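You operate a simulated robot arm through the tools that you are given. There is no shell and no other tool. Be economical: measure what you need, move in short steps, check, and stop when the job is done.

Carry out the task below with a simulated robot arm. There is one attempt and no reset: what you move stays moved.

JOB
Press the orange end plug into the small grey core.
Fine: core on the slide's stub, end plug on it, slide in, lever down; then lever back and slide out again. Leave the other end plugs.
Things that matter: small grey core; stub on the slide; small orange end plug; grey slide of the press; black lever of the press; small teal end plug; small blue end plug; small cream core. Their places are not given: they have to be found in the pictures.

The check looks at the end state, three seconds after you hand in, the way a careful person would. Anything else that was tipped, shoved, dropped, spilled or broken makes it a failure.

ROBOT AND FRAMES
A 6-joint arm with a two-finger parallel gripper, fixed in place. Base frame: the origin is at the foot of the arm, x ahead of it, y to its left, z up; the work surface is at about z = 800. Lengths are in mm, angles in degrees, forces in N, time in s.
With the tool pointing down near the work surface it reaches from about 260 to 680 mm from the base axis. Its first joint turns from -66.0 to 66.0 degrees. Payload 2.9 kg.
Tool frame: the origin (TCP) lies between the finger pads and is the grasp point; the fingertips stand 30 mm ahead of it; z points along the fingers, y is the line along which they close. The gripper opens to 110 mm. The fingers are 20 mm wide and 10 mm thick; the gripper's body (48 by 112 mm) begins 55 mm behind the TCP.
Orientation is told as [roll, pitch, yaw] about the base's x, y, z axes, in that order, counted from this pose: with the fingers straight down and closing along the base's y, the tool's x points along the base's -x, its y along +y and its z along -z.

CONTROLS
- The arm moves only by the tool move_arm. Its argument "series" is a list of rows, each an object of numbers (a shift or turn left out is 0, a gripper value left out holds the last): "wx", "wy", "wz": the turn, a rotation vector about the base's x, y, z in degrees; "tx", "ty", "tz": the shift along the base's x, y, z in cm; "jaw": the finger opening in cm, from 0 to 11. In form: [{"wx": .., "wy": .., "wz": .., "tx": .., "ty": .., "tz": .., "jaw": ..}, ...]. A call has 1 to 20 rows; each row shifts and turns the commanded pose from where the row before left it. Each row takes 0.2 s and may step no farther than 50 mm and 8.6 degrees from the row before; otherwise, or with a gripper value out of range, the whole call is refused. A pose out of reach is approached as far as the arm can. The call stops where the force on the tool passes 70 N (or 10 N more than at its start, if that is more) or the arm is blocked; 0.2 s more then pass. Each finger travels about 108 mm/s and halts on what it meets, pressing with about 34 N; the grip force reading is that of the motor and also rises with nothing between the fingers. The clock runs only during rows and for 0.2 s after the last one: add rows that do not move to give the fingers time. The reply holds the time, the measured pose of the TCP, the force on the tool along the base axes, the opening and the grip force, in the units named above and with some noise, and new pictures: "show" is both (left out), scene, wrist or none.
- Cameras (640 x 400 px; columns grow to the right, rows downward): "scene" is fixed at [69.2, 423.5, 1394.4]; the picture's right is [-0.85, -0.53, 0.00], its down [-0.26, 0.41, -0.88] and it looks along [0.47, -0.74, -0.48] (base axes); focal length 271 px, centre (320, 200). "wrist" rides on the gripper at [72, 17, -103] in the tool frame; the picture's right is [-0.23, 0.97, 0.00], its down [-0.76, -0.18, -0.62] and it looks along [-0.61, -0.14, 0.78] (tool axes); focal length 222 px, centre (320, 200).
- pixel_to_xyz(camera, pixels): for up to 12 pixels [column, row] of the newest picture of that camera ("zoom" is the newest enlarged one), the place [x, y, z] in the base frame of the surface seen there, good to about 2 mm. The clock stands still meanwhile.
- close_up(camera, box): a new picture of the part [left, top, right, bottom] of that camera's present view, enlarged. The clock stands still meanwhile.
- hand_in(): hands the job in; it is judged then, once.

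Keep the steps short. Do not move on a guess: measure, check each grasp and each placing, and mend mistakes. In all there are 80 turns and 200 pictures (those below and enlarged ones count). Leave the gripper open and the arm clear of the work at the hand-in unless told otherwise, and finish with a single line.

The tools are called after "Emit:" by a JSON object that holds its "fn" and its "kwargs". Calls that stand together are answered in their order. move_arm: Moves the arm, as the interface text tells. Its arguments: {"type":"object","properties":{"series":{"type":"array","items":{"type":"object","properties":{"wx":{"type":"number"},"wy":{"type":"number"},"wz":{"type":"number"},"tx":{"type":"number"},"ty":{"type":"number"},"tz":{"type":"number"},"jaw":{"type":"number"}}}},"show":{"type":"string","enum":["both","scene","wrist","none"]}},"required":["series"]} The other tools are called the same way: pixel_to_xyz (camera, pixels) gives the place of the surface under pixels of a picture; close_up (camera, box) takes an enlarged picture of a part of a camera's view; hand_in () hands the job in.

At the start:

```text
clock: 0.0
ee_pos: [364.8, -146.6, 1202.9]
tcp_rot: [-0.1, 0.0, -0.1]
wrist_force: [-0.6, 0.3, 0.6]
gripper_width: 110.0
finger_force: 0.1
```

scene: 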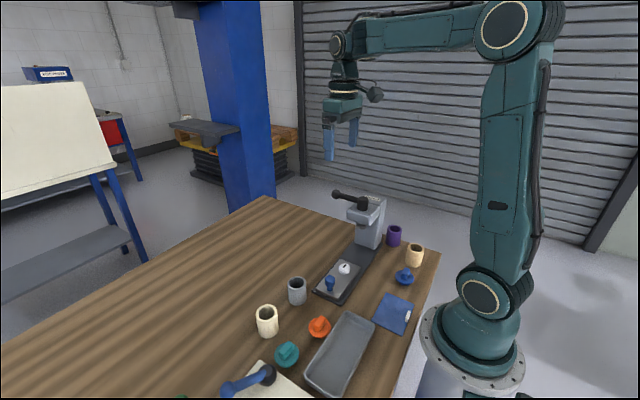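
wrist: 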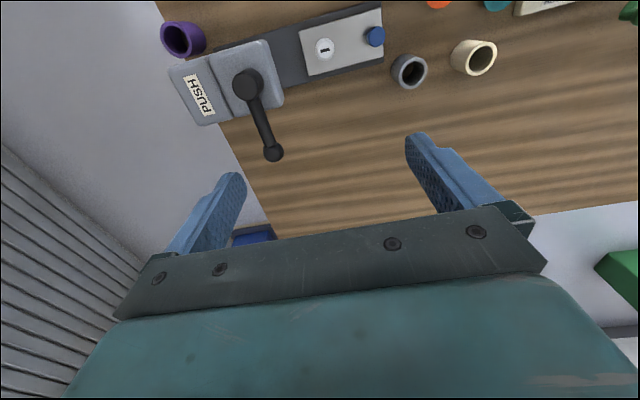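

I see the press with its slide near (345,270) in the scene picture, the grey core at (297,290) and the orange plug at (319,327). I'll enlarge these areas.

Emit:
{"fn": "close_up", "kwargs": {"camera": "scene", "box": [240, 180, 440, 305]}}

Emit:
{"fn": "close_up", "kwargs": {"camera": "scene", "box": [240, 260, 400, 360]}}

Emit:
{"fn": "close_up", "kwargs": {"camera": "wrist", "box": [150, 0, 510, 170]}}

```text
3.20 times, centred on (340, 242) of scene
```

zoom: 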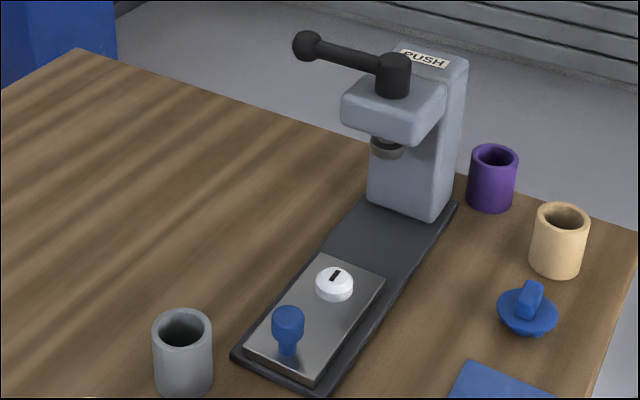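

```text
4.00 times, centred on (320, 310) of scene
```

zoom: 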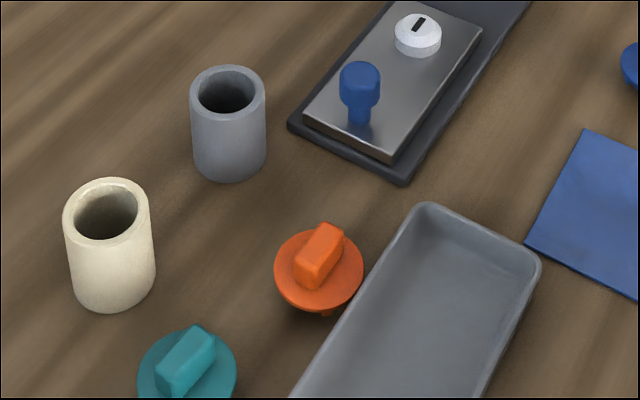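

```text
1.78 times, centred on (330, 85) of wrist
```

zoom: 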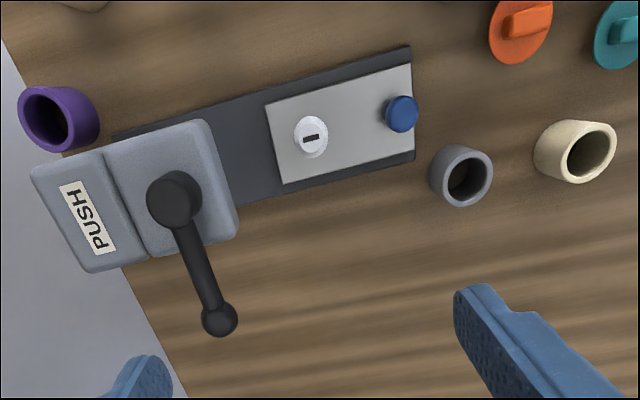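

Next I measure the main points in the zoomed wrist picture (white stub, blue knob, core, plug, lever) and also in the scene picture.

Emit:
{"fn": "pixel_to_xyz", "kwargs": {"camera": "zoom", "pixels": [[311, 137], [401, 112], [283, 183], [412, 158], [410, 66], [266, 103], [172, 197], [219, 320], [92, 215], [238, 210], [210, 122], [107, 130]]}}

Emit:
{"fn": "pixel_to_xyz", "kwargs": {"camera": "scene", "pixels": [[290, 281], [304, 281], [297, 278], [297, 284], [319, 323], [322, 317], [312, 327], [325, 333], [330, 281], [344, 266], [362, 230], [336, 194]]}}

```text
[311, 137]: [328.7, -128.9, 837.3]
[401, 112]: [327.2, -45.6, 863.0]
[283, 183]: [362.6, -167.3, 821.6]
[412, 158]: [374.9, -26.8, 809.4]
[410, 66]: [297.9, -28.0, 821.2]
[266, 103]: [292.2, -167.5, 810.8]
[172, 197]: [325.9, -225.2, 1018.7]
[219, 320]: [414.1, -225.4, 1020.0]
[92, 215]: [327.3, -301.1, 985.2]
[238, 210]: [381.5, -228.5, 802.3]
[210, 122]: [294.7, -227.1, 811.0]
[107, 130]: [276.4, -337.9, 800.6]
```

```text
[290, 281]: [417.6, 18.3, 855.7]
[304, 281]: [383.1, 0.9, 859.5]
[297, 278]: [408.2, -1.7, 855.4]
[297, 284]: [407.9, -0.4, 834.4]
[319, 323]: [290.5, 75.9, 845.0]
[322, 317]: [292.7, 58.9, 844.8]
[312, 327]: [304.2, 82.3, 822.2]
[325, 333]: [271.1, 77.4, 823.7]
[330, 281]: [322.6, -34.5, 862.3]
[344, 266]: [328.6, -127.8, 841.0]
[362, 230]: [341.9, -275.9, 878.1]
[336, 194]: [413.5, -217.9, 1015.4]
```

The stub is at about (329,-129) with its top near z 838, the knob at (325,-43), the lever hub at (326,-225) and its ball at (414,-225,1020). I move the wrist over the core and plug for a closer look.

Emit:
{"fn": "move_arm", "kwargs": {"series": [{"tx": -0.3, "ty": 3, "tz": -3.4}, {"tx": -0.3, "ty": 3, "tz": -3.4}, {"tx": -0.3, "ty": 3, "tz": -3.4}, {"tx": -0.3, "ty": 3, "tz": -3.4}, {"tx": -0.3, "ty": 3, "tz": -3.4}, {"tx": -0.3, "ty": 3, "tz": -3.4}, {}]}}

```text
clock: 1.6
ee_pos: [346.2, 34.5, 999.5]
tcp_rot: [0.1, 0.0, 0.0]
wrist_force: [0.7, -0.1, -0.9]
gripper_width: 110.1
finger_force: 0.0
```

scene: 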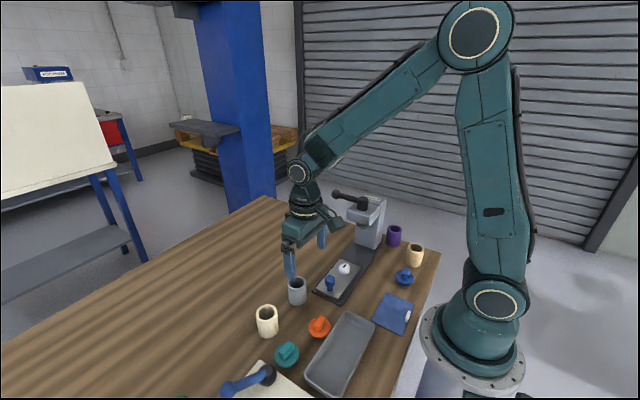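
wrist: 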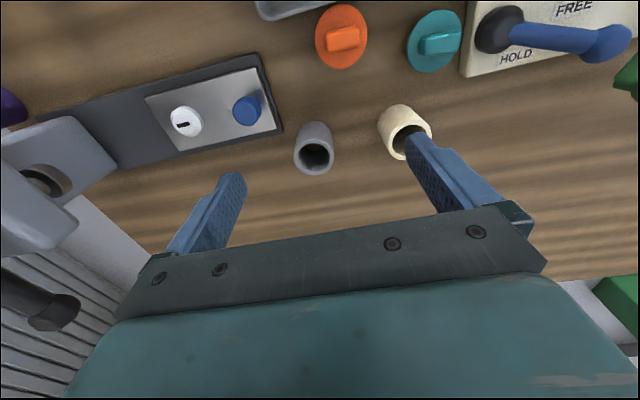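

I enlarge the core, the plug and the stub in this view.

Emit:
{"fn": "close_up", "kwargs": {"camera": "wrist", "box": [280, 0, 480, 125]}}

Emit:
{"fn": "close_up", "kwargs": {"camera": "wrist", "box": [140, 60, 340, 185]}}

Emit:
{"fn": "pixel_to_xyz", "kwargs": {"camera": "wrist", "pixels": [[302, 150], [331, 146], [317, 130], [318, 172], [330, 42], [358, 36], [342, 30], [342, 8], [345, 69], [317, 42], [367, 35], [183, 122]]}}

```text
3.20 times, centred on (380, 62) of wrist
```

zoom: 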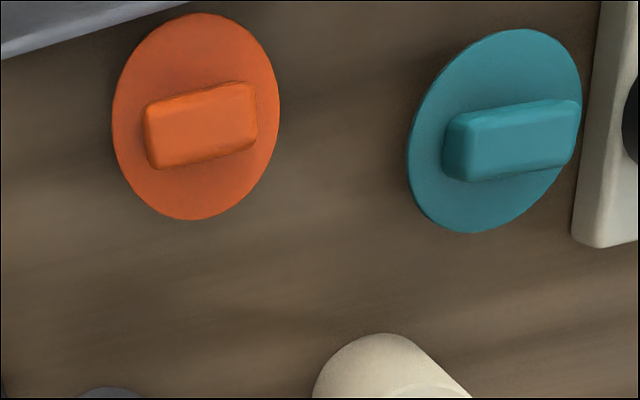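

```text
3.20 times, centred on (240, 122) of wrist
```

zoom: 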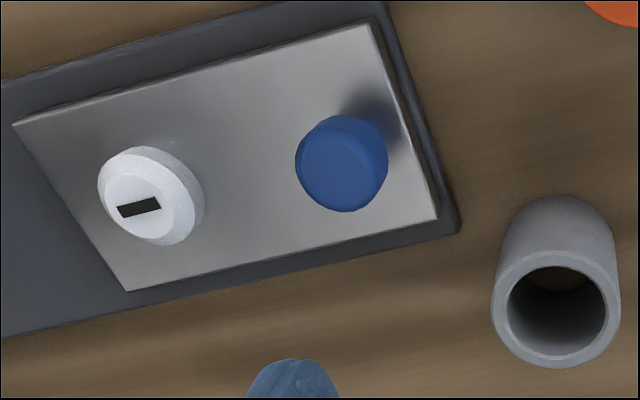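

```text
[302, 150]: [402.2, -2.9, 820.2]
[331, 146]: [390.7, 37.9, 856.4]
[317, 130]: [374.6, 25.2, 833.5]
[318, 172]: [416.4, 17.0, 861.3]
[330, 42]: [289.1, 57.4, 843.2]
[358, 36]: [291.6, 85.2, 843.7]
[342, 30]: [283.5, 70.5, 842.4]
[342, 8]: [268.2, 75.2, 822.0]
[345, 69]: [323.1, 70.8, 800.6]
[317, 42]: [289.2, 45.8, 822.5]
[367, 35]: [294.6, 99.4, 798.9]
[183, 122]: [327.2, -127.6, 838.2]
```

The slot on the stub and the tab of the plug both run along y. Now I measure the core's rim and the stub's rim accurately in this zoom.

Emit:
{"fn": "pixel_to_xyz", "kwargs": {"camera": "zoom", "pixels": [[499, 305], [613, 305], [557, 258], [557, 362], [515, 270], [600, 345], [512, 345], [597, 267], [105, 195], [172, 210], [145, 178], [135, 232]]}}

Emit:
{"fn": "pixel_to_xyz", "kwargs": {"camera": "wrist", "pixels": [[388, 118], [408, 110], [400, 128], [248, 108], [325, 26], [360, 44], [326, 51], [359, 27], [350, 6], [340, 65], [364, 30], [318, 30]]}}

```text
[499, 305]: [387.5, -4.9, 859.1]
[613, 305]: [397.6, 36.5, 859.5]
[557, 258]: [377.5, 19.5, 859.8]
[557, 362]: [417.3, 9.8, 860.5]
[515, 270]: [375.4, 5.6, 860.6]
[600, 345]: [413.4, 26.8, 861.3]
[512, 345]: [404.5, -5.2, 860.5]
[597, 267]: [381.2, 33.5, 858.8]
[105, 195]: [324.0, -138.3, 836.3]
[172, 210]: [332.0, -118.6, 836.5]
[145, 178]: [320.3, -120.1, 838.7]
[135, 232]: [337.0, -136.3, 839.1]
```

```text
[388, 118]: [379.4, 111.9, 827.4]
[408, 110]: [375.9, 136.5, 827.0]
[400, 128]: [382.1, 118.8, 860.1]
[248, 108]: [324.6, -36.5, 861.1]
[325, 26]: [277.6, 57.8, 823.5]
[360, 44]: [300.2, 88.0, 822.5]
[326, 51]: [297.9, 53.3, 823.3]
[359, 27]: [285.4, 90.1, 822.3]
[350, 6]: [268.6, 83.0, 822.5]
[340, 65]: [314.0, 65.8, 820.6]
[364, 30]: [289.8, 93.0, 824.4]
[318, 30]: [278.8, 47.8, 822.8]
```

The core's centre is about (394.5,15), its top at z 860 and its diameter about 45. Before choosing the grasp I check the clearance under the press head and around the tray.

Emit:
{"fn": "close_up", "kwargs": {"camera": "scene", "box": [320, 175, 400, 225]}}

Emit:
{"fn": "pixel_to_xyz", "kwargs": {"camera": "zoom", "pixels": [[499, 305], [50, 180], [110, 190]]}}

Emit:
{"fn": "pixel_to_xyz", "kwargs": {"camera": "scene", "pixels": [[350, 313], [374, 322], [352, 221], [365, 222], [375, 212], [358, 226], [362, 229], [284, 350], [289, 365], [388, 240]]}}

```text
8.00 times, centred on (360, 200) of scene
```

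zoom: 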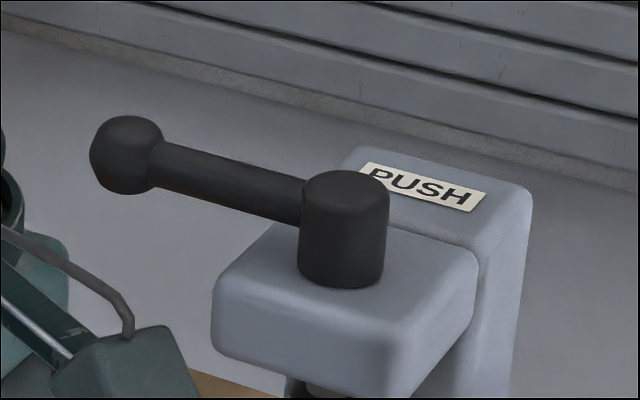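

```text
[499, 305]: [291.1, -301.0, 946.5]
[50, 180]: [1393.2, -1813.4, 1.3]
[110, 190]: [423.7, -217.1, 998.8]
```

```text
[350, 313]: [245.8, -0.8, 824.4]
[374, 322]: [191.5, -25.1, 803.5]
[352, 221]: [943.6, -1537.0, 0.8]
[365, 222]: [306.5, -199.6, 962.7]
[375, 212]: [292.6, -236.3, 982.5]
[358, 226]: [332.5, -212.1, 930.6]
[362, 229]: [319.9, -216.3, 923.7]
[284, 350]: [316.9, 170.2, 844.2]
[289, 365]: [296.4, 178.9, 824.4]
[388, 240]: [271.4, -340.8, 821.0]
```

The head front is near y -195 with the ram tip at z ~924. If the fingers closed along y at the stub, the gripper body would come too near the head. I turn the tool by -90° about z, so the body is narrow along y, while moving over the core.

Emit:
{"fn": "move_arm", "kwargs": {"series": [{"wz": -7.5, "tx": 0.4, "ty": -0.16}, {"wz": -7.5, "tx": 0.4, "ty": -0.16}, {"wz": -7.5, "tx": 0.4, "ty": -0.16}, {"wz": -7.5, "tx": 0.4, "ty": -0.16}, {"wz": -7.5, "tx": 0.4, "ty": -0.16}, {"wz": -7.5, "tx": 0.4, "ty": -0.16}, {"wz": -7.5, "tx": 0.4, "ty": -0.16}, {"wz": -7.5, "tx": 0.4, "ty": -0.16}, {"wz": -7.5, "tx": 0.4, "ty": -0.16}, {"wz": -7.5, "tx": 0.4, "ty": -0.16}, {"wz": -7.5, "tx": 0.4, "ty": -0.16}, {"wz": -7.5, "tx": 0.4, "ty": -0.16}, {}]}}

```text
clock: 4.4
ee_pos: [393.9, 13.5, 999.5]
tcp_rot: [0.0, 0.0, -90.1]
wrist_force: [0.2, 1.2, -0.1]
gripper_width: 110.0
finger_force: 0.1
```

scene: 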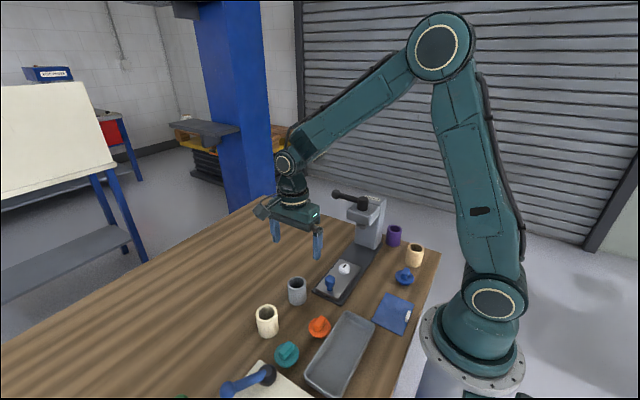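
wrist: 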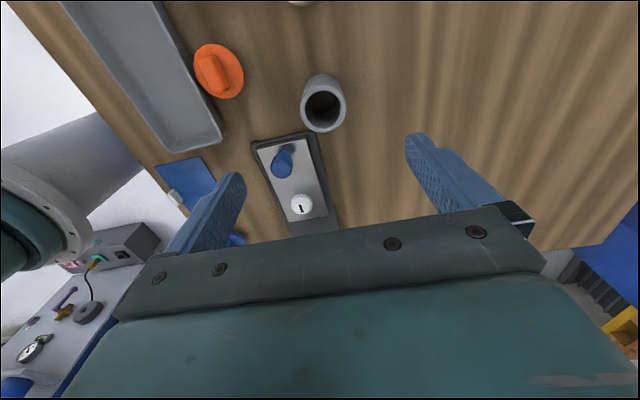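

The turn worked. I re-measure the core's rim and the plug from this new viewpoint.

Emit:
{"fn": "close_up", "kwargs": {"camera": "wrist", "box": [180, 20, 372, 140]}}

Emit:
{"fn": "close_up", "kwargs": {"camera": "wrist", "box": [240, 130, 352, 240]}}

Emit:
{"fn": "pixel_to_xyz", "kwargs": {"camera": "wrist", "pixels": [[303, 105], [343, 103], [323, 86], [323, 129], [309, 92], [337, 122], [309, 122], [337, 92], [190, 90], [218, 125], [302, 196]]}}

```text
3.33 times, centred on (276, 80) of wrist
```

zoom: 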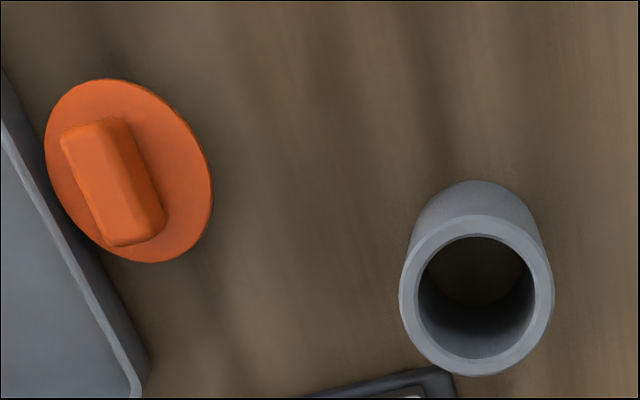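

```text
3.64 times, centred on (296, 185) of wrist
```

zoom: 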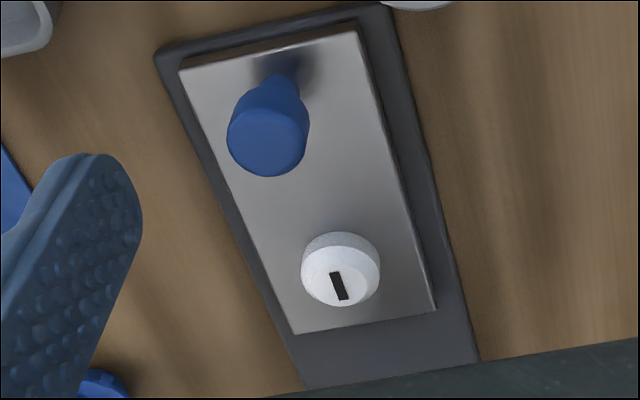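

```text
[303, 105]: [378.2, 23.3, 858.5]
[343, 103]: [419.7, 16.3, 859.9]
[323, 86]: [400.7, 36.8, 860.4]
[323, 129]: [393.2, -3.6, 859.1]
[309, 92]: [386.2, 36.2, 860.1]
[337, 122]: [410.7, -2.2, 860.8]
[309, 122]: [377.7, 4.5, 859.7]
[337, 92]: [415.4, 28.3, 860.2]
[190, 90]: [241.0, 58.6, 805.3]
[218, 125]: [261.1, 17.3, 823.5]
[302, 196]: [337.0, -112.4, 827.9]
```

The core's centre averages to (396,16). I descend around it to TCP z 842, with the jaw still open.

Emit:
{"fn": "move_arm", "kwargs": {"series": [{"tx": 0.2, "ty": 0.25, "tz": -4}, {"tz": -4}, {"tz": -4}, {"tz": -3.7}, {}]}}

```text
clock: 5.6
ee_pos: [395.4, 16.9, 843.1]
tcp_rot: [0.0, 0.0, -90.0]
wrist_force: [0.0, -0.3, -0.3]
gripper_width: 110.0
finger_force: 0.0
```

scene: 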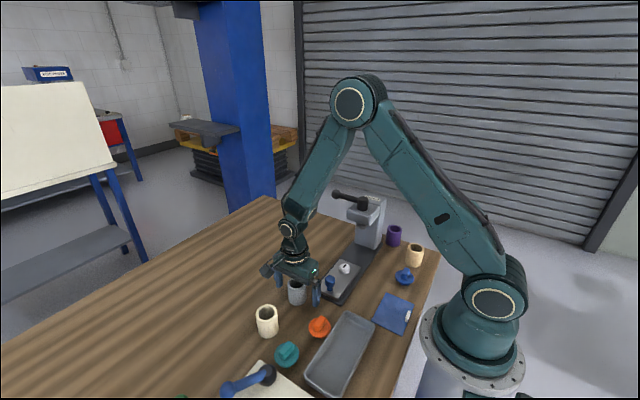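
wrist: 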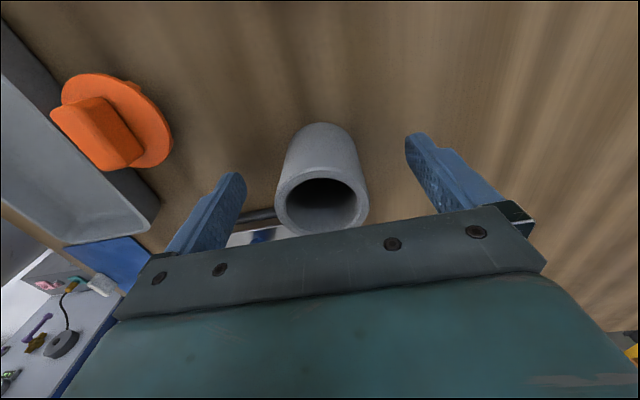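

The core is between the fingers. I close the jaw.

Emit:
{"fn": "move_arm", "kwargs": {"series": [{"jaw": 5.5}, {}, {"jaw": 3.5}, {}, {}]}}

Emit:
{"fn": "pixel_to_xyz", "kwargs": {"camera": "wrist", "pixels": [[278, 198], [364, 192], [316, 171], [325, 232], [290, 180], [350, 222], [290, 222], [350, 178]]}}

```text
clock: 6.8
ee_pos: [396.4, 16.2, 843.5]
tcp_rot: [0.0, 0.0, -90.0]
wrist_force: [0.7, 0.3, 0.3]
gripper_width: 49.1
finger_force: 33.9
```

scene: 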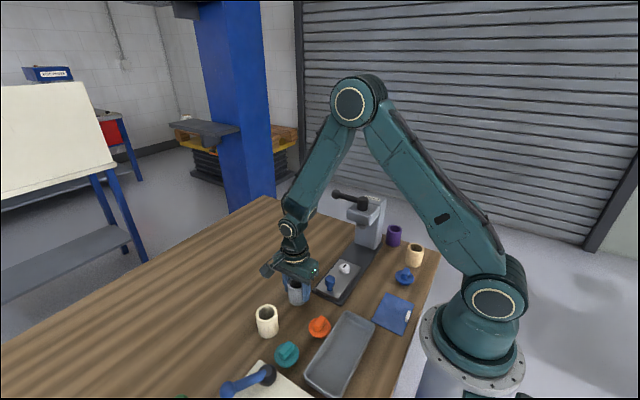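
wrist: 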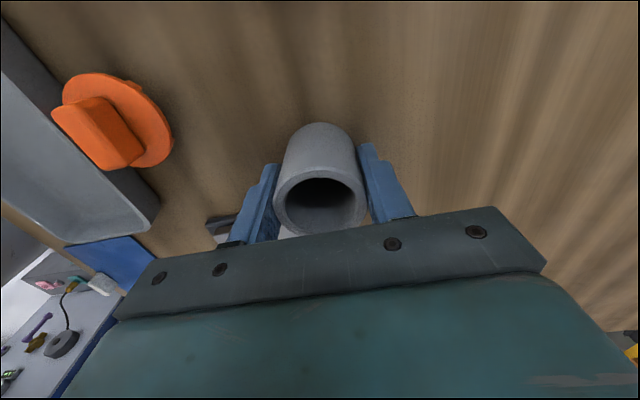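

```text
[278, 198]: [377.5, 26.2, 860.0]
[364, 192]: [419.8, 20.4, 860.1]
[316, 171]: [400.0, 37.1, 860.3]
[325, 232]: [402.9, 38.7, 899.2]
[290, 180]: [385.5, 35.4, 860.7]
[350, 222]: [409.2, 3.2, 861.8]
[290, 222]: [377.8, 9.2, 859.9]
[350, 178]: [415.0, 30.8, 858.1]
```

The core is gripped, with a width of 49. I lift it 8 cm and then check it in the hand.

Emit:
{"fn": "move_arm", "kwargs": {"series": [{"tz": 2}, {"tz": 3}, {"tz": 3}, {}]}}

Emit:
{"fn": "close_up", "kwargs": {"camera": "wrist", "box": [240, 100, 400, 240]}}

```text
clock: 7.8
ee_pos: [397.7, 16.6, 921.3]
tcp_rot: [0.1, 0.0, -89.9]
wrist_force: [0.1, 0.7, -0.5]
gripper_width: 48.8
finger_force: 33.9
```

scene: 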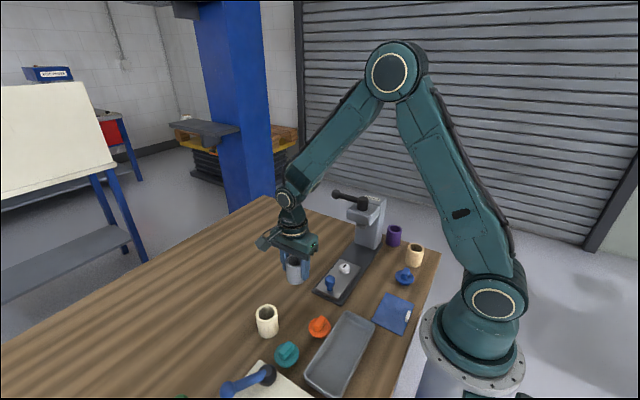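
wrist: 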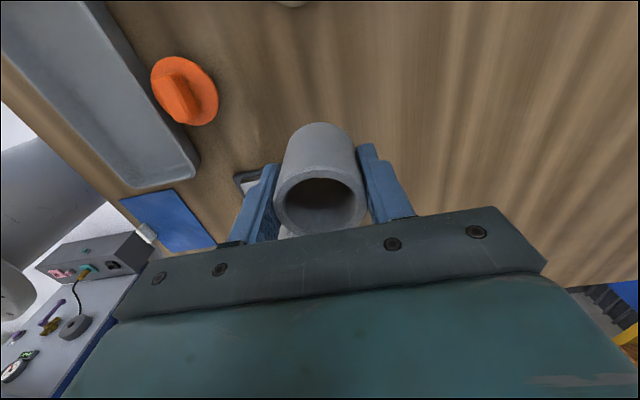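

```text
2.86 times, centred on (320, 170) of wrist
```

zoom: 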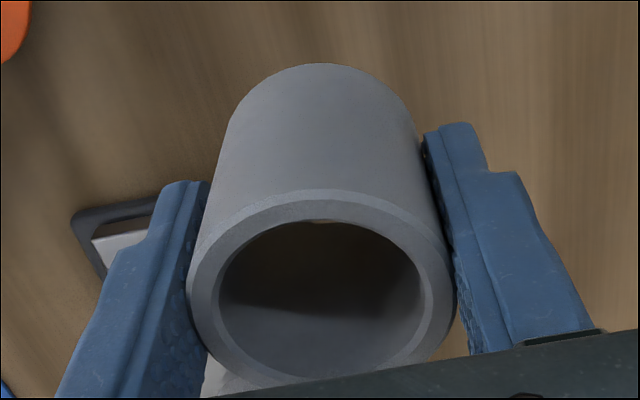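

The core's centre lies about (0.5,+1.5) from the TCP. I measure the stub again with the scene camera, which sees it freely.

Emit:
{"fn": "close_up", "kwargs": {"camera": "scene", "box": [320, 250, 368, 280]}}

```text
13.33 times, centred on (344, 265) of scene
```

zoom: 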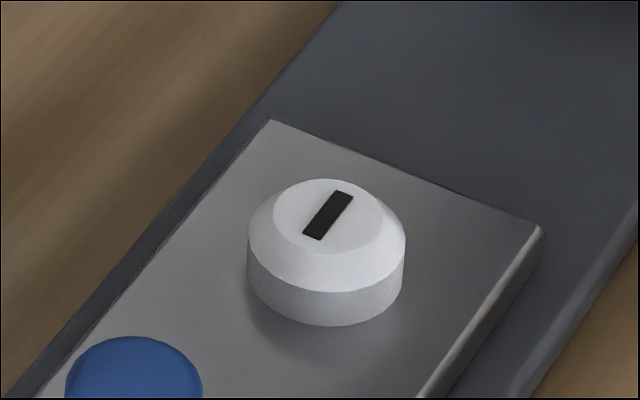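

Emit:
{"fn": "pixel_to_xyz", "kwargs": {"camera": "zoom", "pixels": [[328, 215], [276, 215], [380, 220], [328, 182], [328, 252], [305, 238], [350, 192], [250, 245], [403, 248], [270, 122], [540, 230], [470, 290]]}}

Emit:
{"fn": "pixel_to_xyz", "kwargs": {"camera": "scene", "pixels": [[345, 265], [344, 266], [343, 265], [344, 265], [345, 266], [330, 278], [329, 277]]}}

```text
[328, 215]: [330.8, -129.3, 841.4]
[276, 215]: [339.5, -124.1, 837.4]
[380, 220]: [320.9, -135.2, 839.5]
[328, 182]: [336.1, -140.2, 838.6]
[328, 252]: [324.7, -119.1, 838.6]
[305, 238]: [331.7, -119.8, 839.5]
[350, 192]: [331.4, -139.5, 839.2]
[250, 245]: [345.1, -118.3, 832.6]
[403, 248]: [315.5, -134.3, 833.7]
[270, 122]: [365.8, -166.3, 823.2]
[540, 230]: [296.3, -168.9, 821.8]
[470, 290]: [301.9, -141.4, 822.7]
```

```text
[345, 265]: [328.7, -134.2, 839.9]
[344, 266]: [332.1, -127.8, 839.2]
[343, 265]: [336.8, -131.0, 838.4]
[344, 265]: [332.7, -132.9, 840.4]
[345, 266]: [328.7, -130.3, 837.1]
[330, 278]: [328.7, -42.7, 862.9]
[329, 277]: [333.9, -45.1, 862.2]
```

The stub is at about (330.5,-129.6). To calibrate, I measure the held core's rim with the same camera.

Emit:
{"fn": "close_up", "kwargs": {"camera": "scene", "box": [272, 250, 320, 280]}}

```text
13.33 times, centred on (296, 265) of scene
```

zoom: 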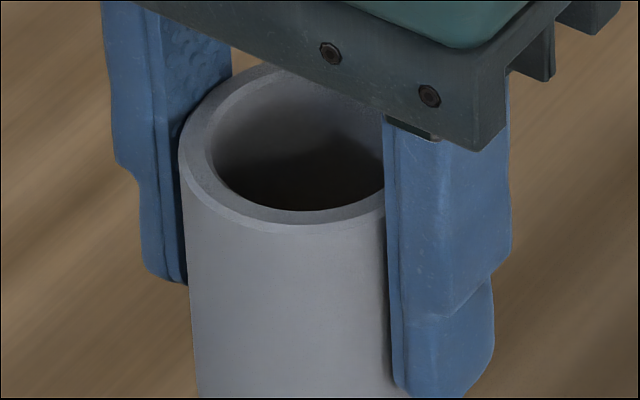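

Emit:
{"fn": "pixel_to_xyz", "kwargs": {"camera": "zoom", "pixels": [[195, 145], [230, 196], [290, 216], [370, 202], [262, 74], [212, 103], [250, 207], [330, 215], [190, 170]]}}

```text
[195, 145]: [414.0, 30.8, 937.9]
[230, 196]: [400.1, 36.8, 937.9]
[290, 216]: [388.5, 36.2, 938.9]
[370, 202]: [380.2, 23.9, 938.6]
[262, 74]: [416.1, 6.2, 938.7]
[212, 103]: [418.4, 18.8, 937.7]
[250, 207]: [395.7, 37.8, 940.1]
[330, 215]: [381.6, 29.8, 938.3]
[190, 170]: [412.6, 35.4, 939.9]
```

The offset agrees at about (0.6,1.2). I carry the core to hang over the stub, TCP (330,-131), clear of the knob.

Emit:
{"fn": "move_arm", "kwargs": {"series": [{"tz": 1}, {"tx": -1.69, "ty": -3.68}, {"tx": -1.69, "ty": -3.68}, {"tx": -1.69, "ty": -3.68}, {"tx": -1.69, "ty": -3.68}, {}, {}]}}

Emit:
{"fn": "close_up", "kwargs": {"camera": "scene", "box": [304, 220, 384, 270]}}

```text
clock: 9.4
ee_pos: [328.5, -132.9, 930.1]
tcp_rot: [0.0, -0.1, -90.0]
wrist_force: [0.4, -0.4, -1.2]
gripper_width: 48.6
finger_force: 33.7
```

scene: 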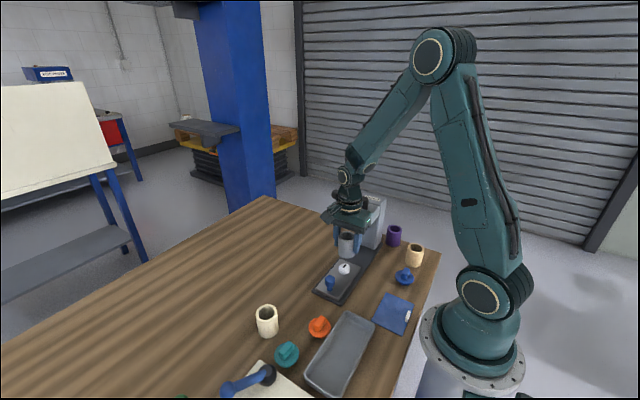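
wrist: 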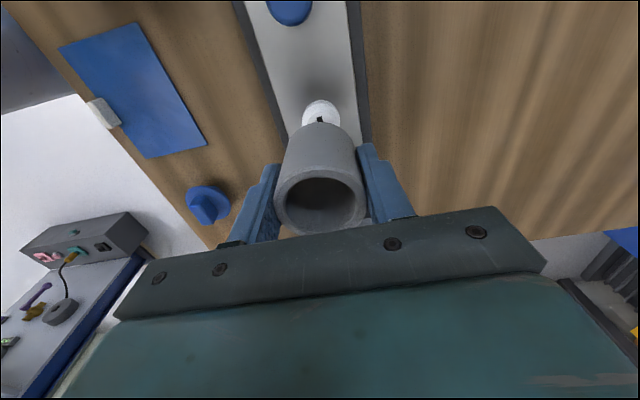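

```text
8.00 times, centred on (344, 245) of scene
```

zoom: 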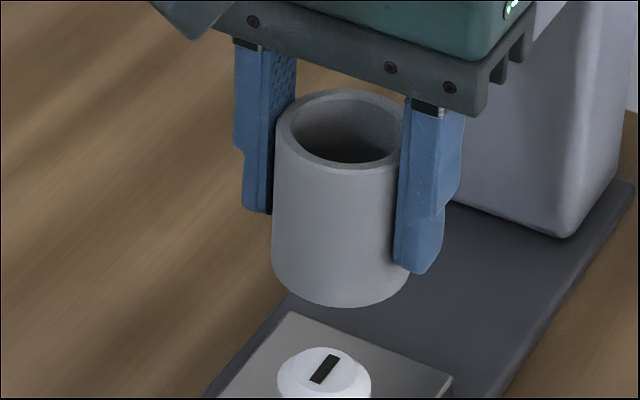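

The reading is (328.5,-132.9). I correct by (+1.4,+2) mm and lower until the core's bottom is just over the stub.

Emit:
{"fn": "move_arm", "kwargs": {"series": [{"tx": 0.14, "ty": 0.2, "tz": -2}, {"tz": -1.8}, {}, {}]}}

Emit:
{"fn": "close_up", "kwargs": {"camera": "scene", "box": [312, 235, 376, 275]}}

Emit:
{"fn": "close_up", "kwargs": {"camera": "wrist", "box": [240, 60, 400, 240]}}

```text
clock: 10.4
ee_pos: [329.2, -129.8, 893.4]
tcp_rot: [0.0, 0.0, -90.1]
wrist_force: [-0.2, -0.1, 0.1]
gripper_width: 48.9
finger_force: 33.9
```

scene: 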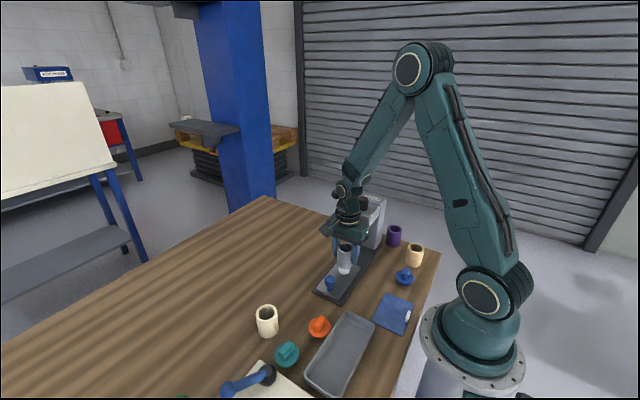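
wrist: 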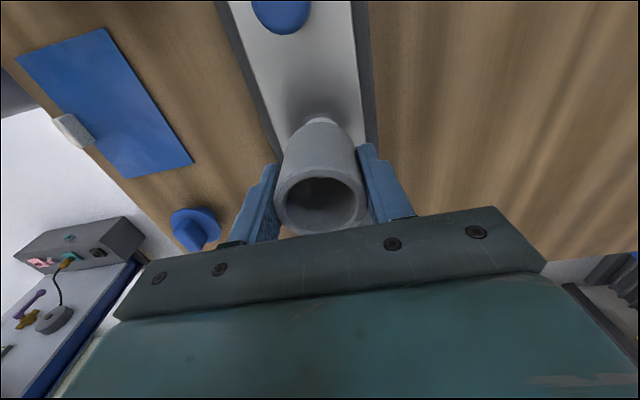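

```text
10.00 times, centred on (344, 255) of scene
```

zoom: 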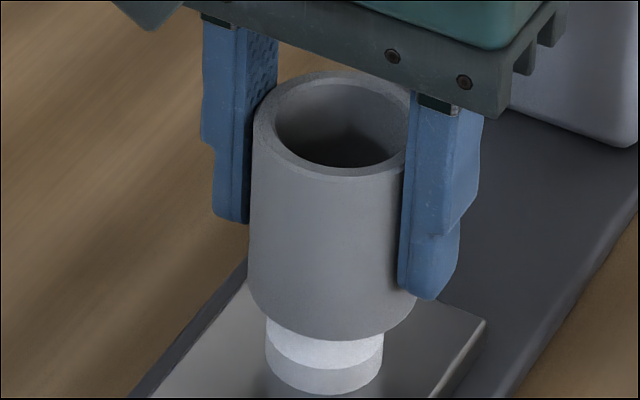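

```text
2.22 times, centred on (320, 150) of wrist
```

zoom: 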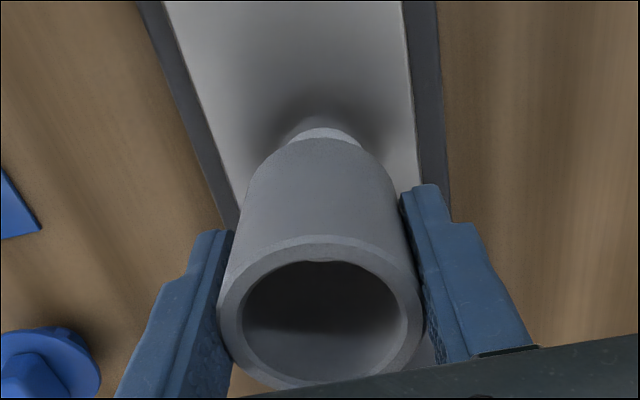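

The core is slightly toward -x of the stub by about 1 mm in both views. The bore looks wider than the stub. I shift +1.2 mm in x and lower onto the stub in small steps.

Emit:
{"fn": "move_arm", "kwargs": {"series": [{"tx": 0.12, "ty": -0.03}, {"tz": -0.5}, {"tz": -0.5}, {"tz": -0.5}, {"tz": -0.4}, {}]}}

Emit:
{"fn": "close_up", "kwargs": {"camera": "scene", "box": [312, 240, 376, 280]}}

```text
clock: 11.8
ee_pos: [331.2, -128.9, 874.0]
tcp_rot: [0.0, 0.0, -89.9]
wrist_force: [0.3, -0.9, -1.0]
gripper_width: 48.6
finger_force: 34.0
```

scene: 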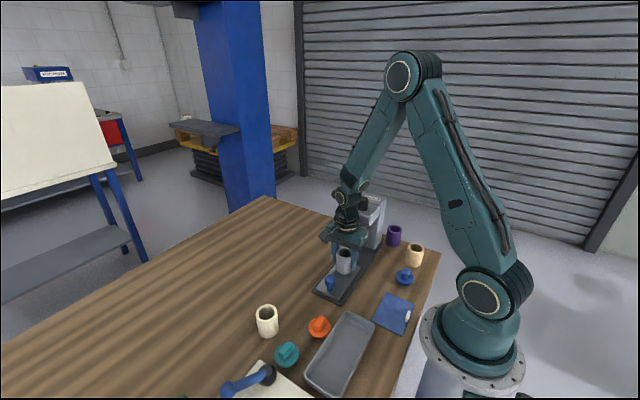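
wrist: 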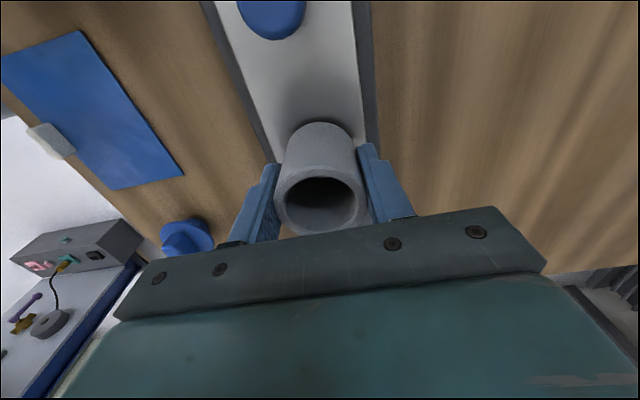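

```text
10.00 times, centred on (344, 260) of scene
```

zoom: 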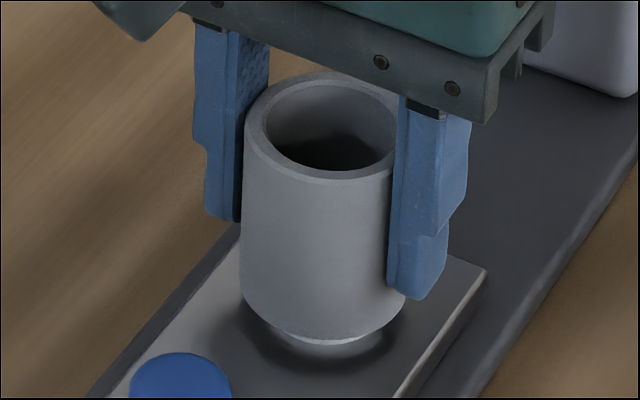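

It slides over the stub with no force, and the bottom is at about z 830. I lower the last 9 mm in small steps.

Emit:
{"fn": "move_arm", "kwargs": {"series": [{"tz": -0.3}, {"tz": -0.3}, {"tz": -0.2}, {"tz": -0.1}, {}]}}

Emit:
{"fn": "close_up", "kwargs": {"camera": "scene", "box": [312, 240, 376, 280]}}

```text
clock: 13.0
ee_pos: [332.2, -128.7, 866.8]
tcp_rot: [0.0, 0.0, -90.1]
wrist_force: [0.3, 0.3, 17.6]
gripper_width: 48.6
finger_force: 33.9
```

scene: 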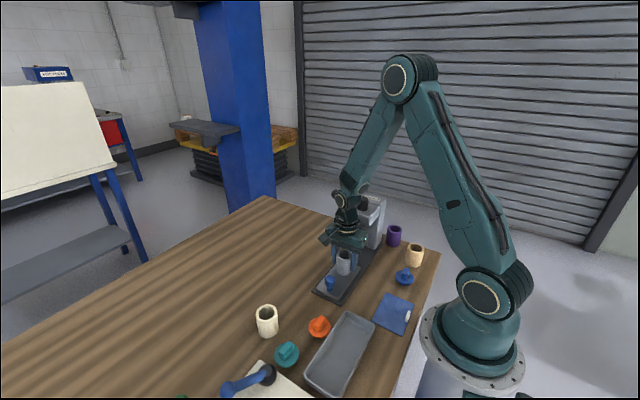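
wrist: 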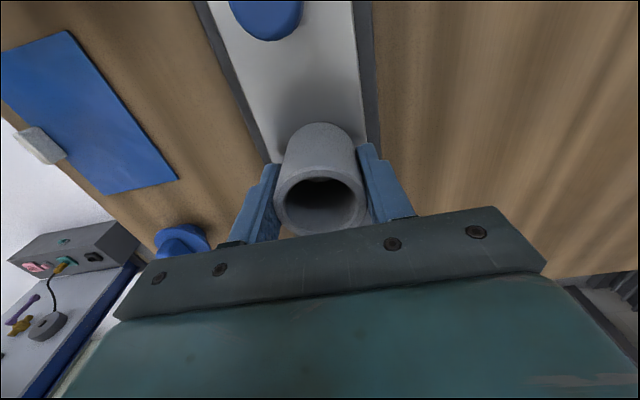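

```text
10.00 times, centred on (344, 260) of scene
```

zoom: 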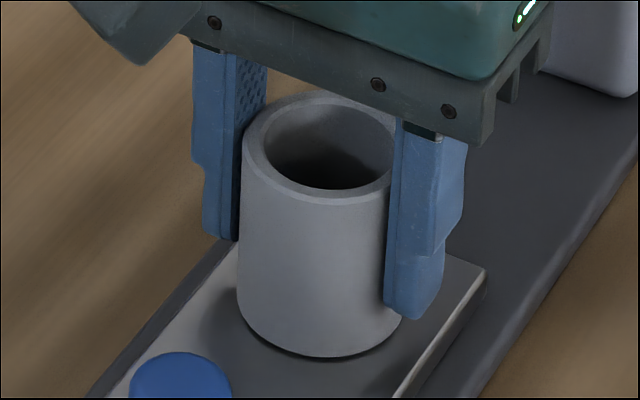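

The 17.6 N reading shows the core is seated on the plate. I open the jaw and rise straight up.

Emit:
{"fn": "move_arm", "kwargs": {"series": [{"tz": 0.1}, {"jaw": 8}, {}, {}, {"tz": 2}, {"tz": 4}, {"tz": 4}, {"tz": 2}, {}]}}

Emit:
{"fn": "close_up", "kwargs": {"camera": "scene", "box": [312, 240, 376, 280]}}

```text
clock: 15.0
ee_pos: [331.8, -129.0, 987.8]
tcp_rot: [0.0, 0.0, -89.9]
wrist_force: [0.1, 0.1, 0.3]
gripper_width: 80.1
finger_force: 0.0
```

scene: 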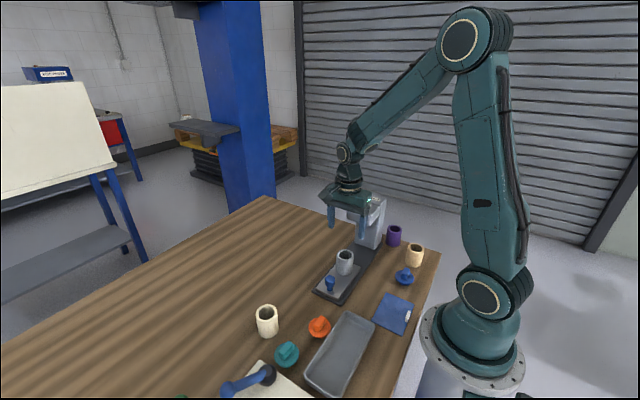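
wrist: 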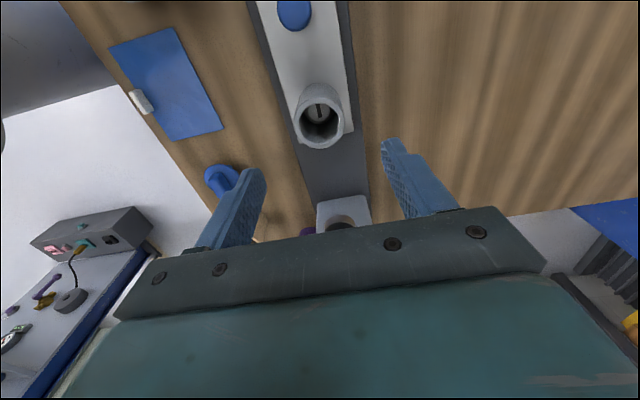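

```text
10.00 times, centred on (344, 260) of scene
```

zoom: 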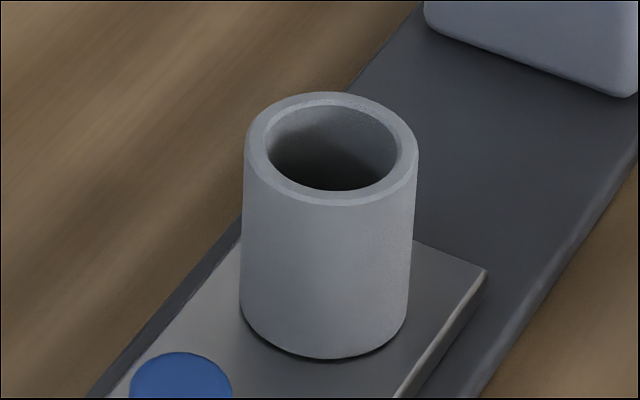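

The core stands upright on the stub. I measure its rim in the scene zoom, and enlarge the wrist view to see the slot.

Emit:
{"fn": "pixel_to_xyz", "kwargs": {"camera": "zoom", "pixels": [[255, 150], [408, 150], [330, 97], [330, 200], [275, 110], [388, 188], [275, 188], [388, 112]]}}

Emit:
{"fn": "close_up", "kwargs": {"camera": "wrist", "box": [280, 70, 368, 160]}}

```text
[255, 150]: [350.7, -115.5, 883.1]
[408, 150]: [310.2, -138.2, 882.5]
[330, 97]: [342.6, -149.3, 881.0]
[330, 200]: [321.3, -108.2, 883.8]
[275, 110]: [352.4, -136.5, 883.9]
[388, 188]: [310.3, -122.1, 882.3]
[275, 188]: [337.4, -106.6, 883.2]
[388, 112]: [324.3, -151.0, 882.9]
```

```text
4.44 times, centred on (324, 115) of wrist
```

zoom: 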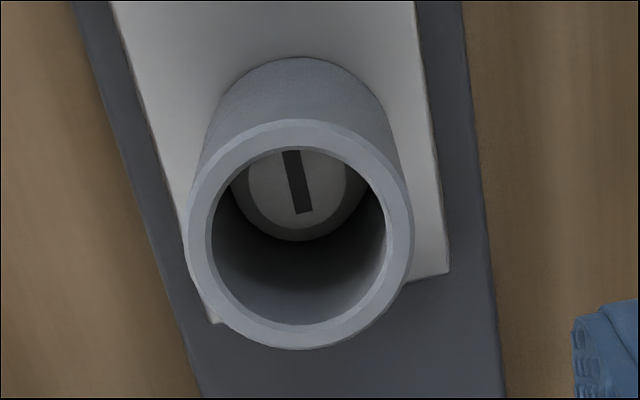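

The core's centre is at (331.2,-128.5) with the top at z 883. I now move over the orange plug for an accurate measurement.

Emit:
{"fn": "move_arm", "kwargs": {"series": [{"tx": -0.8, "ty": 4, "jaw": 6}, {"tx": -0.8, "ty": 4}, {"tx": -0.8, "ty": 4}, {"tx": -0.8, "ty": 4}, {"tx": -0.8, "ty": 4, "tz": -2}, {"tz": -2}, {}, {}]}}

Emit:
{"fn": "close_up", "kwargs": {"camera": "wrist", "box": [240, 80, 400, 220]}}

Emit:
{"fn": "close_up", "kwargs": {"camera": "scene", "box": [287, 310, 351, 350]}}

```text
clock: 16.8
ee_pos: [291.1, 71.2, 946.8]
tcp_rot: [-0.1, -0.1, -90.1]
wrist_force: [0.8, 0.5, 0.0]
gripper_width: 60.2
finger_force: 0.0
```

scene: 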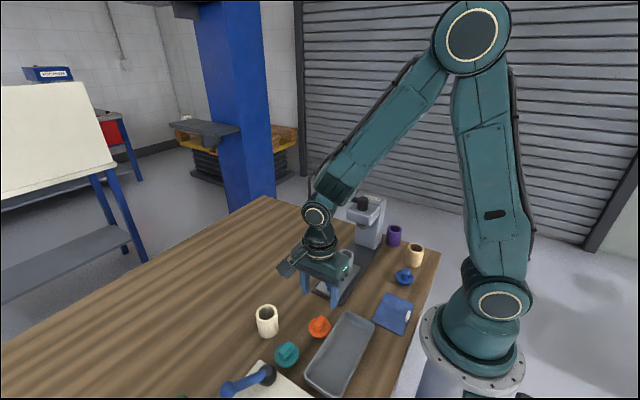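
wrist: 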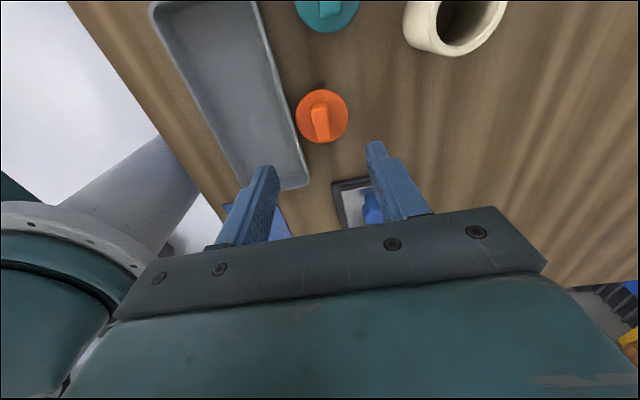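

```text
2.86 times, centred on (320, 150) of wrist
```

zoom: 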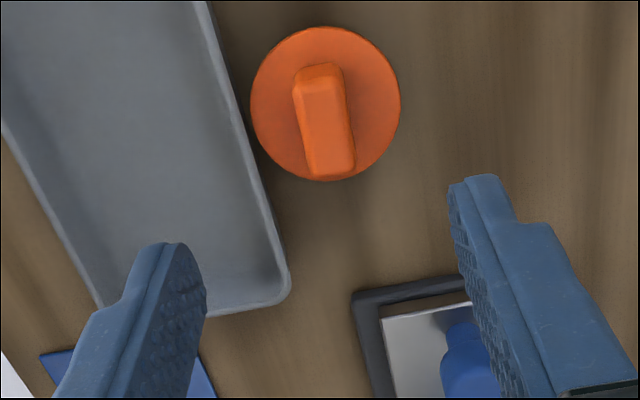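

```text
10.00 times, centred on (319, 330) of scene
```

zoom: 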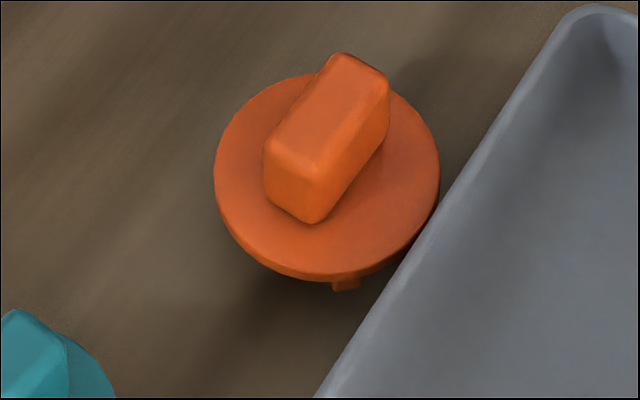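

Now I measure the tab's top corners and the disc's edge in the scene zoom, and the tray's rim.

Emit:
{"fn": "pixel_to_xyz", "kwargs": {"camera": "zoom", "pixels": [[345, 60], [380, 82], [275, 148], [312, 165], [328, 112], [230, 150], [425, 150], [290, 262], [300, 85], [350, 262], [440, 215], [412, 260]]}}

Emit:
{"fn": "pixel_to_xyz", "kwargs": {"camera": "wrist", "pixels": [[316, 107], [325, 106], [319, 137], [329, 136], [320, 120], [301, 115], [347, 115], [322, 93], [335, 138], [315, 121], [327, 119], [297, 128]]}}

```text
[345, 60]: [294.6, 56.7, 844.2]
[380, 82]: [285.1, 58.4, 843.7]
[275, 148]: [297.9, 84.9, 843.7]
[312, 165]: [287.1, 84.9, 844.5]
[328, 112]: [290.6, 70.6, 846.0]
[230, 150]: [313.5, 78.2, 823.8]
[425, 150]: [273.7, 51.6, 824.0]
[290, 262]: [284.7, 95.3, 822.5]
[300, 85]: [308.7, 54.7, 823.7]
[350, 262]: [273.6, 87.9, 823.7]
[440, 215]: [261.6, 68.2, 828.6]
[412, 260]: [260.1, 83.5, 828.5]
```

```text
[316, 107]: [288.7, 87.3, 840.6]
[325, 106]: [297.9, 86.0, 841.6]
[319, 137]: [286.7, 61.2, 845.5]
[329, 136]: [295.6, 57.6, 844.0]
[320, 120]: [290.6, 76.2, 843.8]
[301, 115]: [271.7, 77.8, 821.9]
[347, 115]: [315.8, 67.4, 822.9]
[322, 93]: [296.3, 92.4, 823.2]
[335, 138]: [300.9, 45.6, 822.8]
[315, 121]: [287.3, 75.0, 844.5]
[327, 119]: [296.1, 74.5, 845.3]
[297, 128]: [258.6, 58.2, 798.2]
```

The tab's centre is (291.5,71.3) with its top at z 844, and it is turned about -5° from the y axis. The slot lies along y within 1°. The disc's top is z 823 and the tray's rim is x 261. I narrow the jaw to 2.6 cm, turn -5° and lower partway.

Emit:
{"fn": "move_arm", "kwargs": {"series": [{"wz": -5, "jaw": 2.6, "tx": 0.04}, {}, {"tz": -3}, {"tz": -3}, {}, {}]}}

Emit:
{"fn": "close_up", "kwargs": {"camera": "scene", "box": [277, 295, 357, 345]}}

Emit:
{"fn": "close_up", "kwargs": {"camera": "wrist", "box": [240, 100, 400, 220]}}

```text
clock: 18.2
ee_pos: [290.0, 71.3, 887.9]
tcp_rot: [0.0, 0.0, -94.9]
wrist_force: [0.2, -0.5, 0.2]
gripper_width: 26.0
finger_force: 0.1
```

scene: 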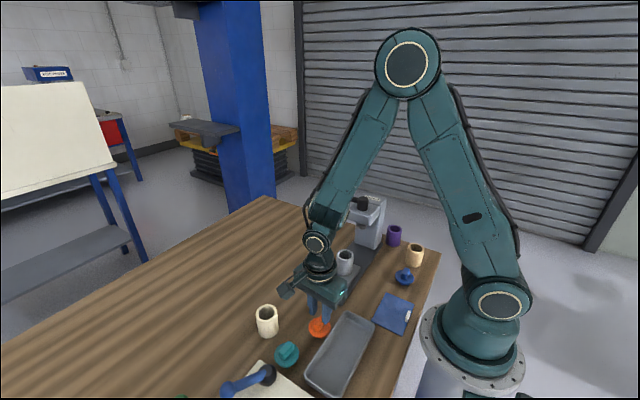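
wrist: 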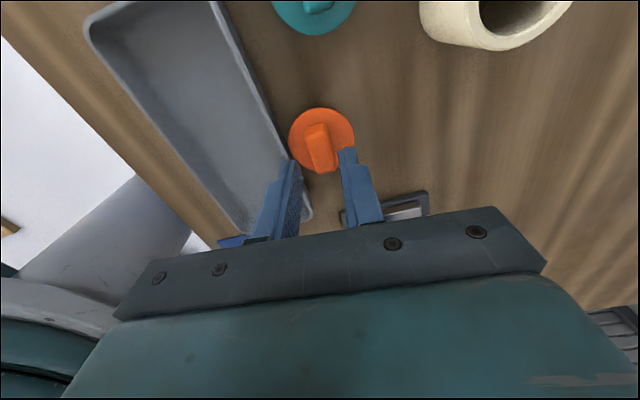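

```text
8.00 times, centred on (317, 320) of scene
```

zoom: 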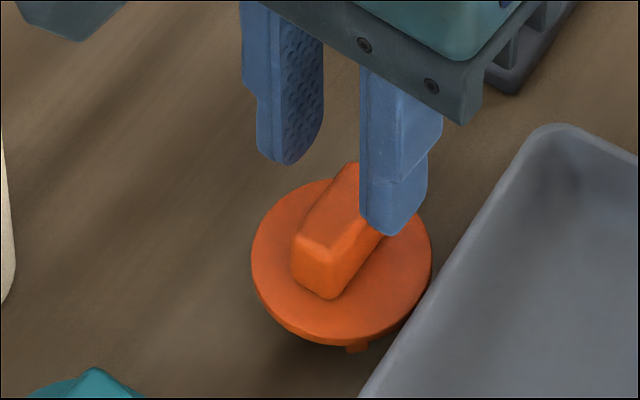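

```text
3.33 times, centred on (320, 160) of wrist
```

zoom: 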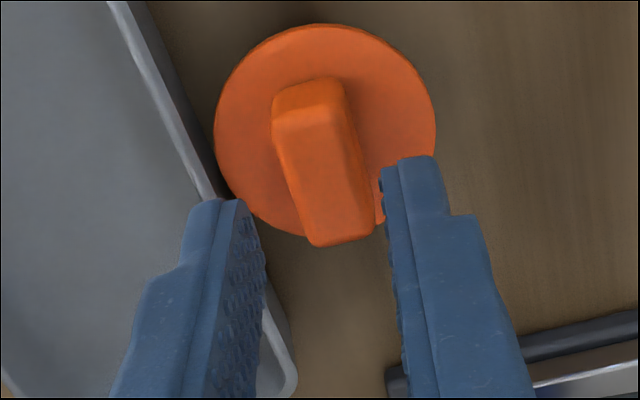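

The fingers straddle the tab. I nudge +1 mm in x and lower to TCP z 857, fingertips about 4 mm above the disc.

Emit:
{"fn": "move_arm", "kwargs": {"series": [{"tx": 0.1, "tz": -1}, {"tz": -1}, {"tz": -1}, {}, {}]}}

Emit:
{"fn": "close_up", "kwargs": {"camera": "scene", "box": [277, 295, 357, 345]}}

Emit:
{"fn": "close_up", "kwargs": {"camera": "wrist", "box": [240, 100, 400, 220]}}

```text
clock: 19.4
ee_pos: [291.8, 70.8, 857.9]
tcp_rot: [0.0, 0.0, -95.0]
wrist_force: [0.2, 0.4, -0.1]
gripper_width: 25.9
finger_force: 0.1
```

scene: 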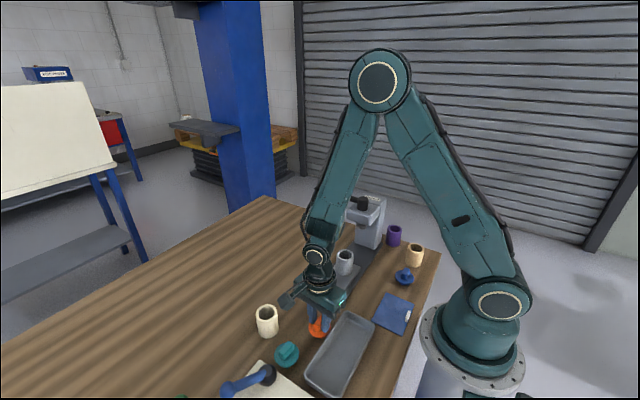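
wrist: 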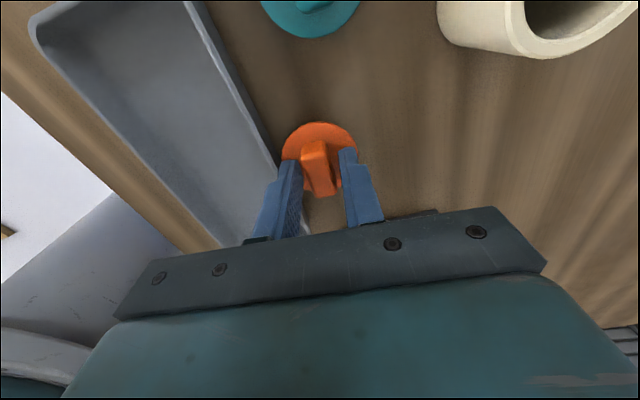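

```text
8.00 times, centred on (317, 320) of scene
```

zoom: 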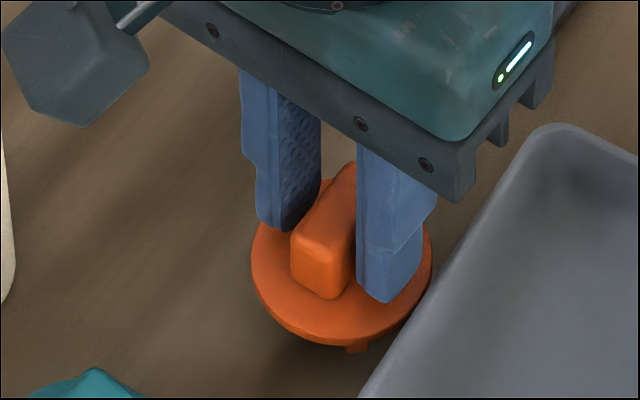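

```text
3.33 times, centred on (320, 160) of wrist
```

zoom: 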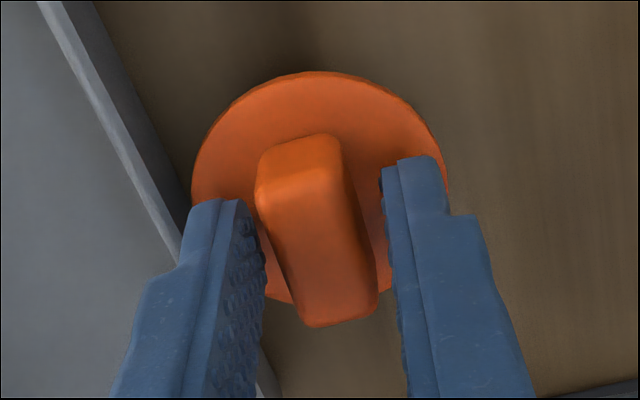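

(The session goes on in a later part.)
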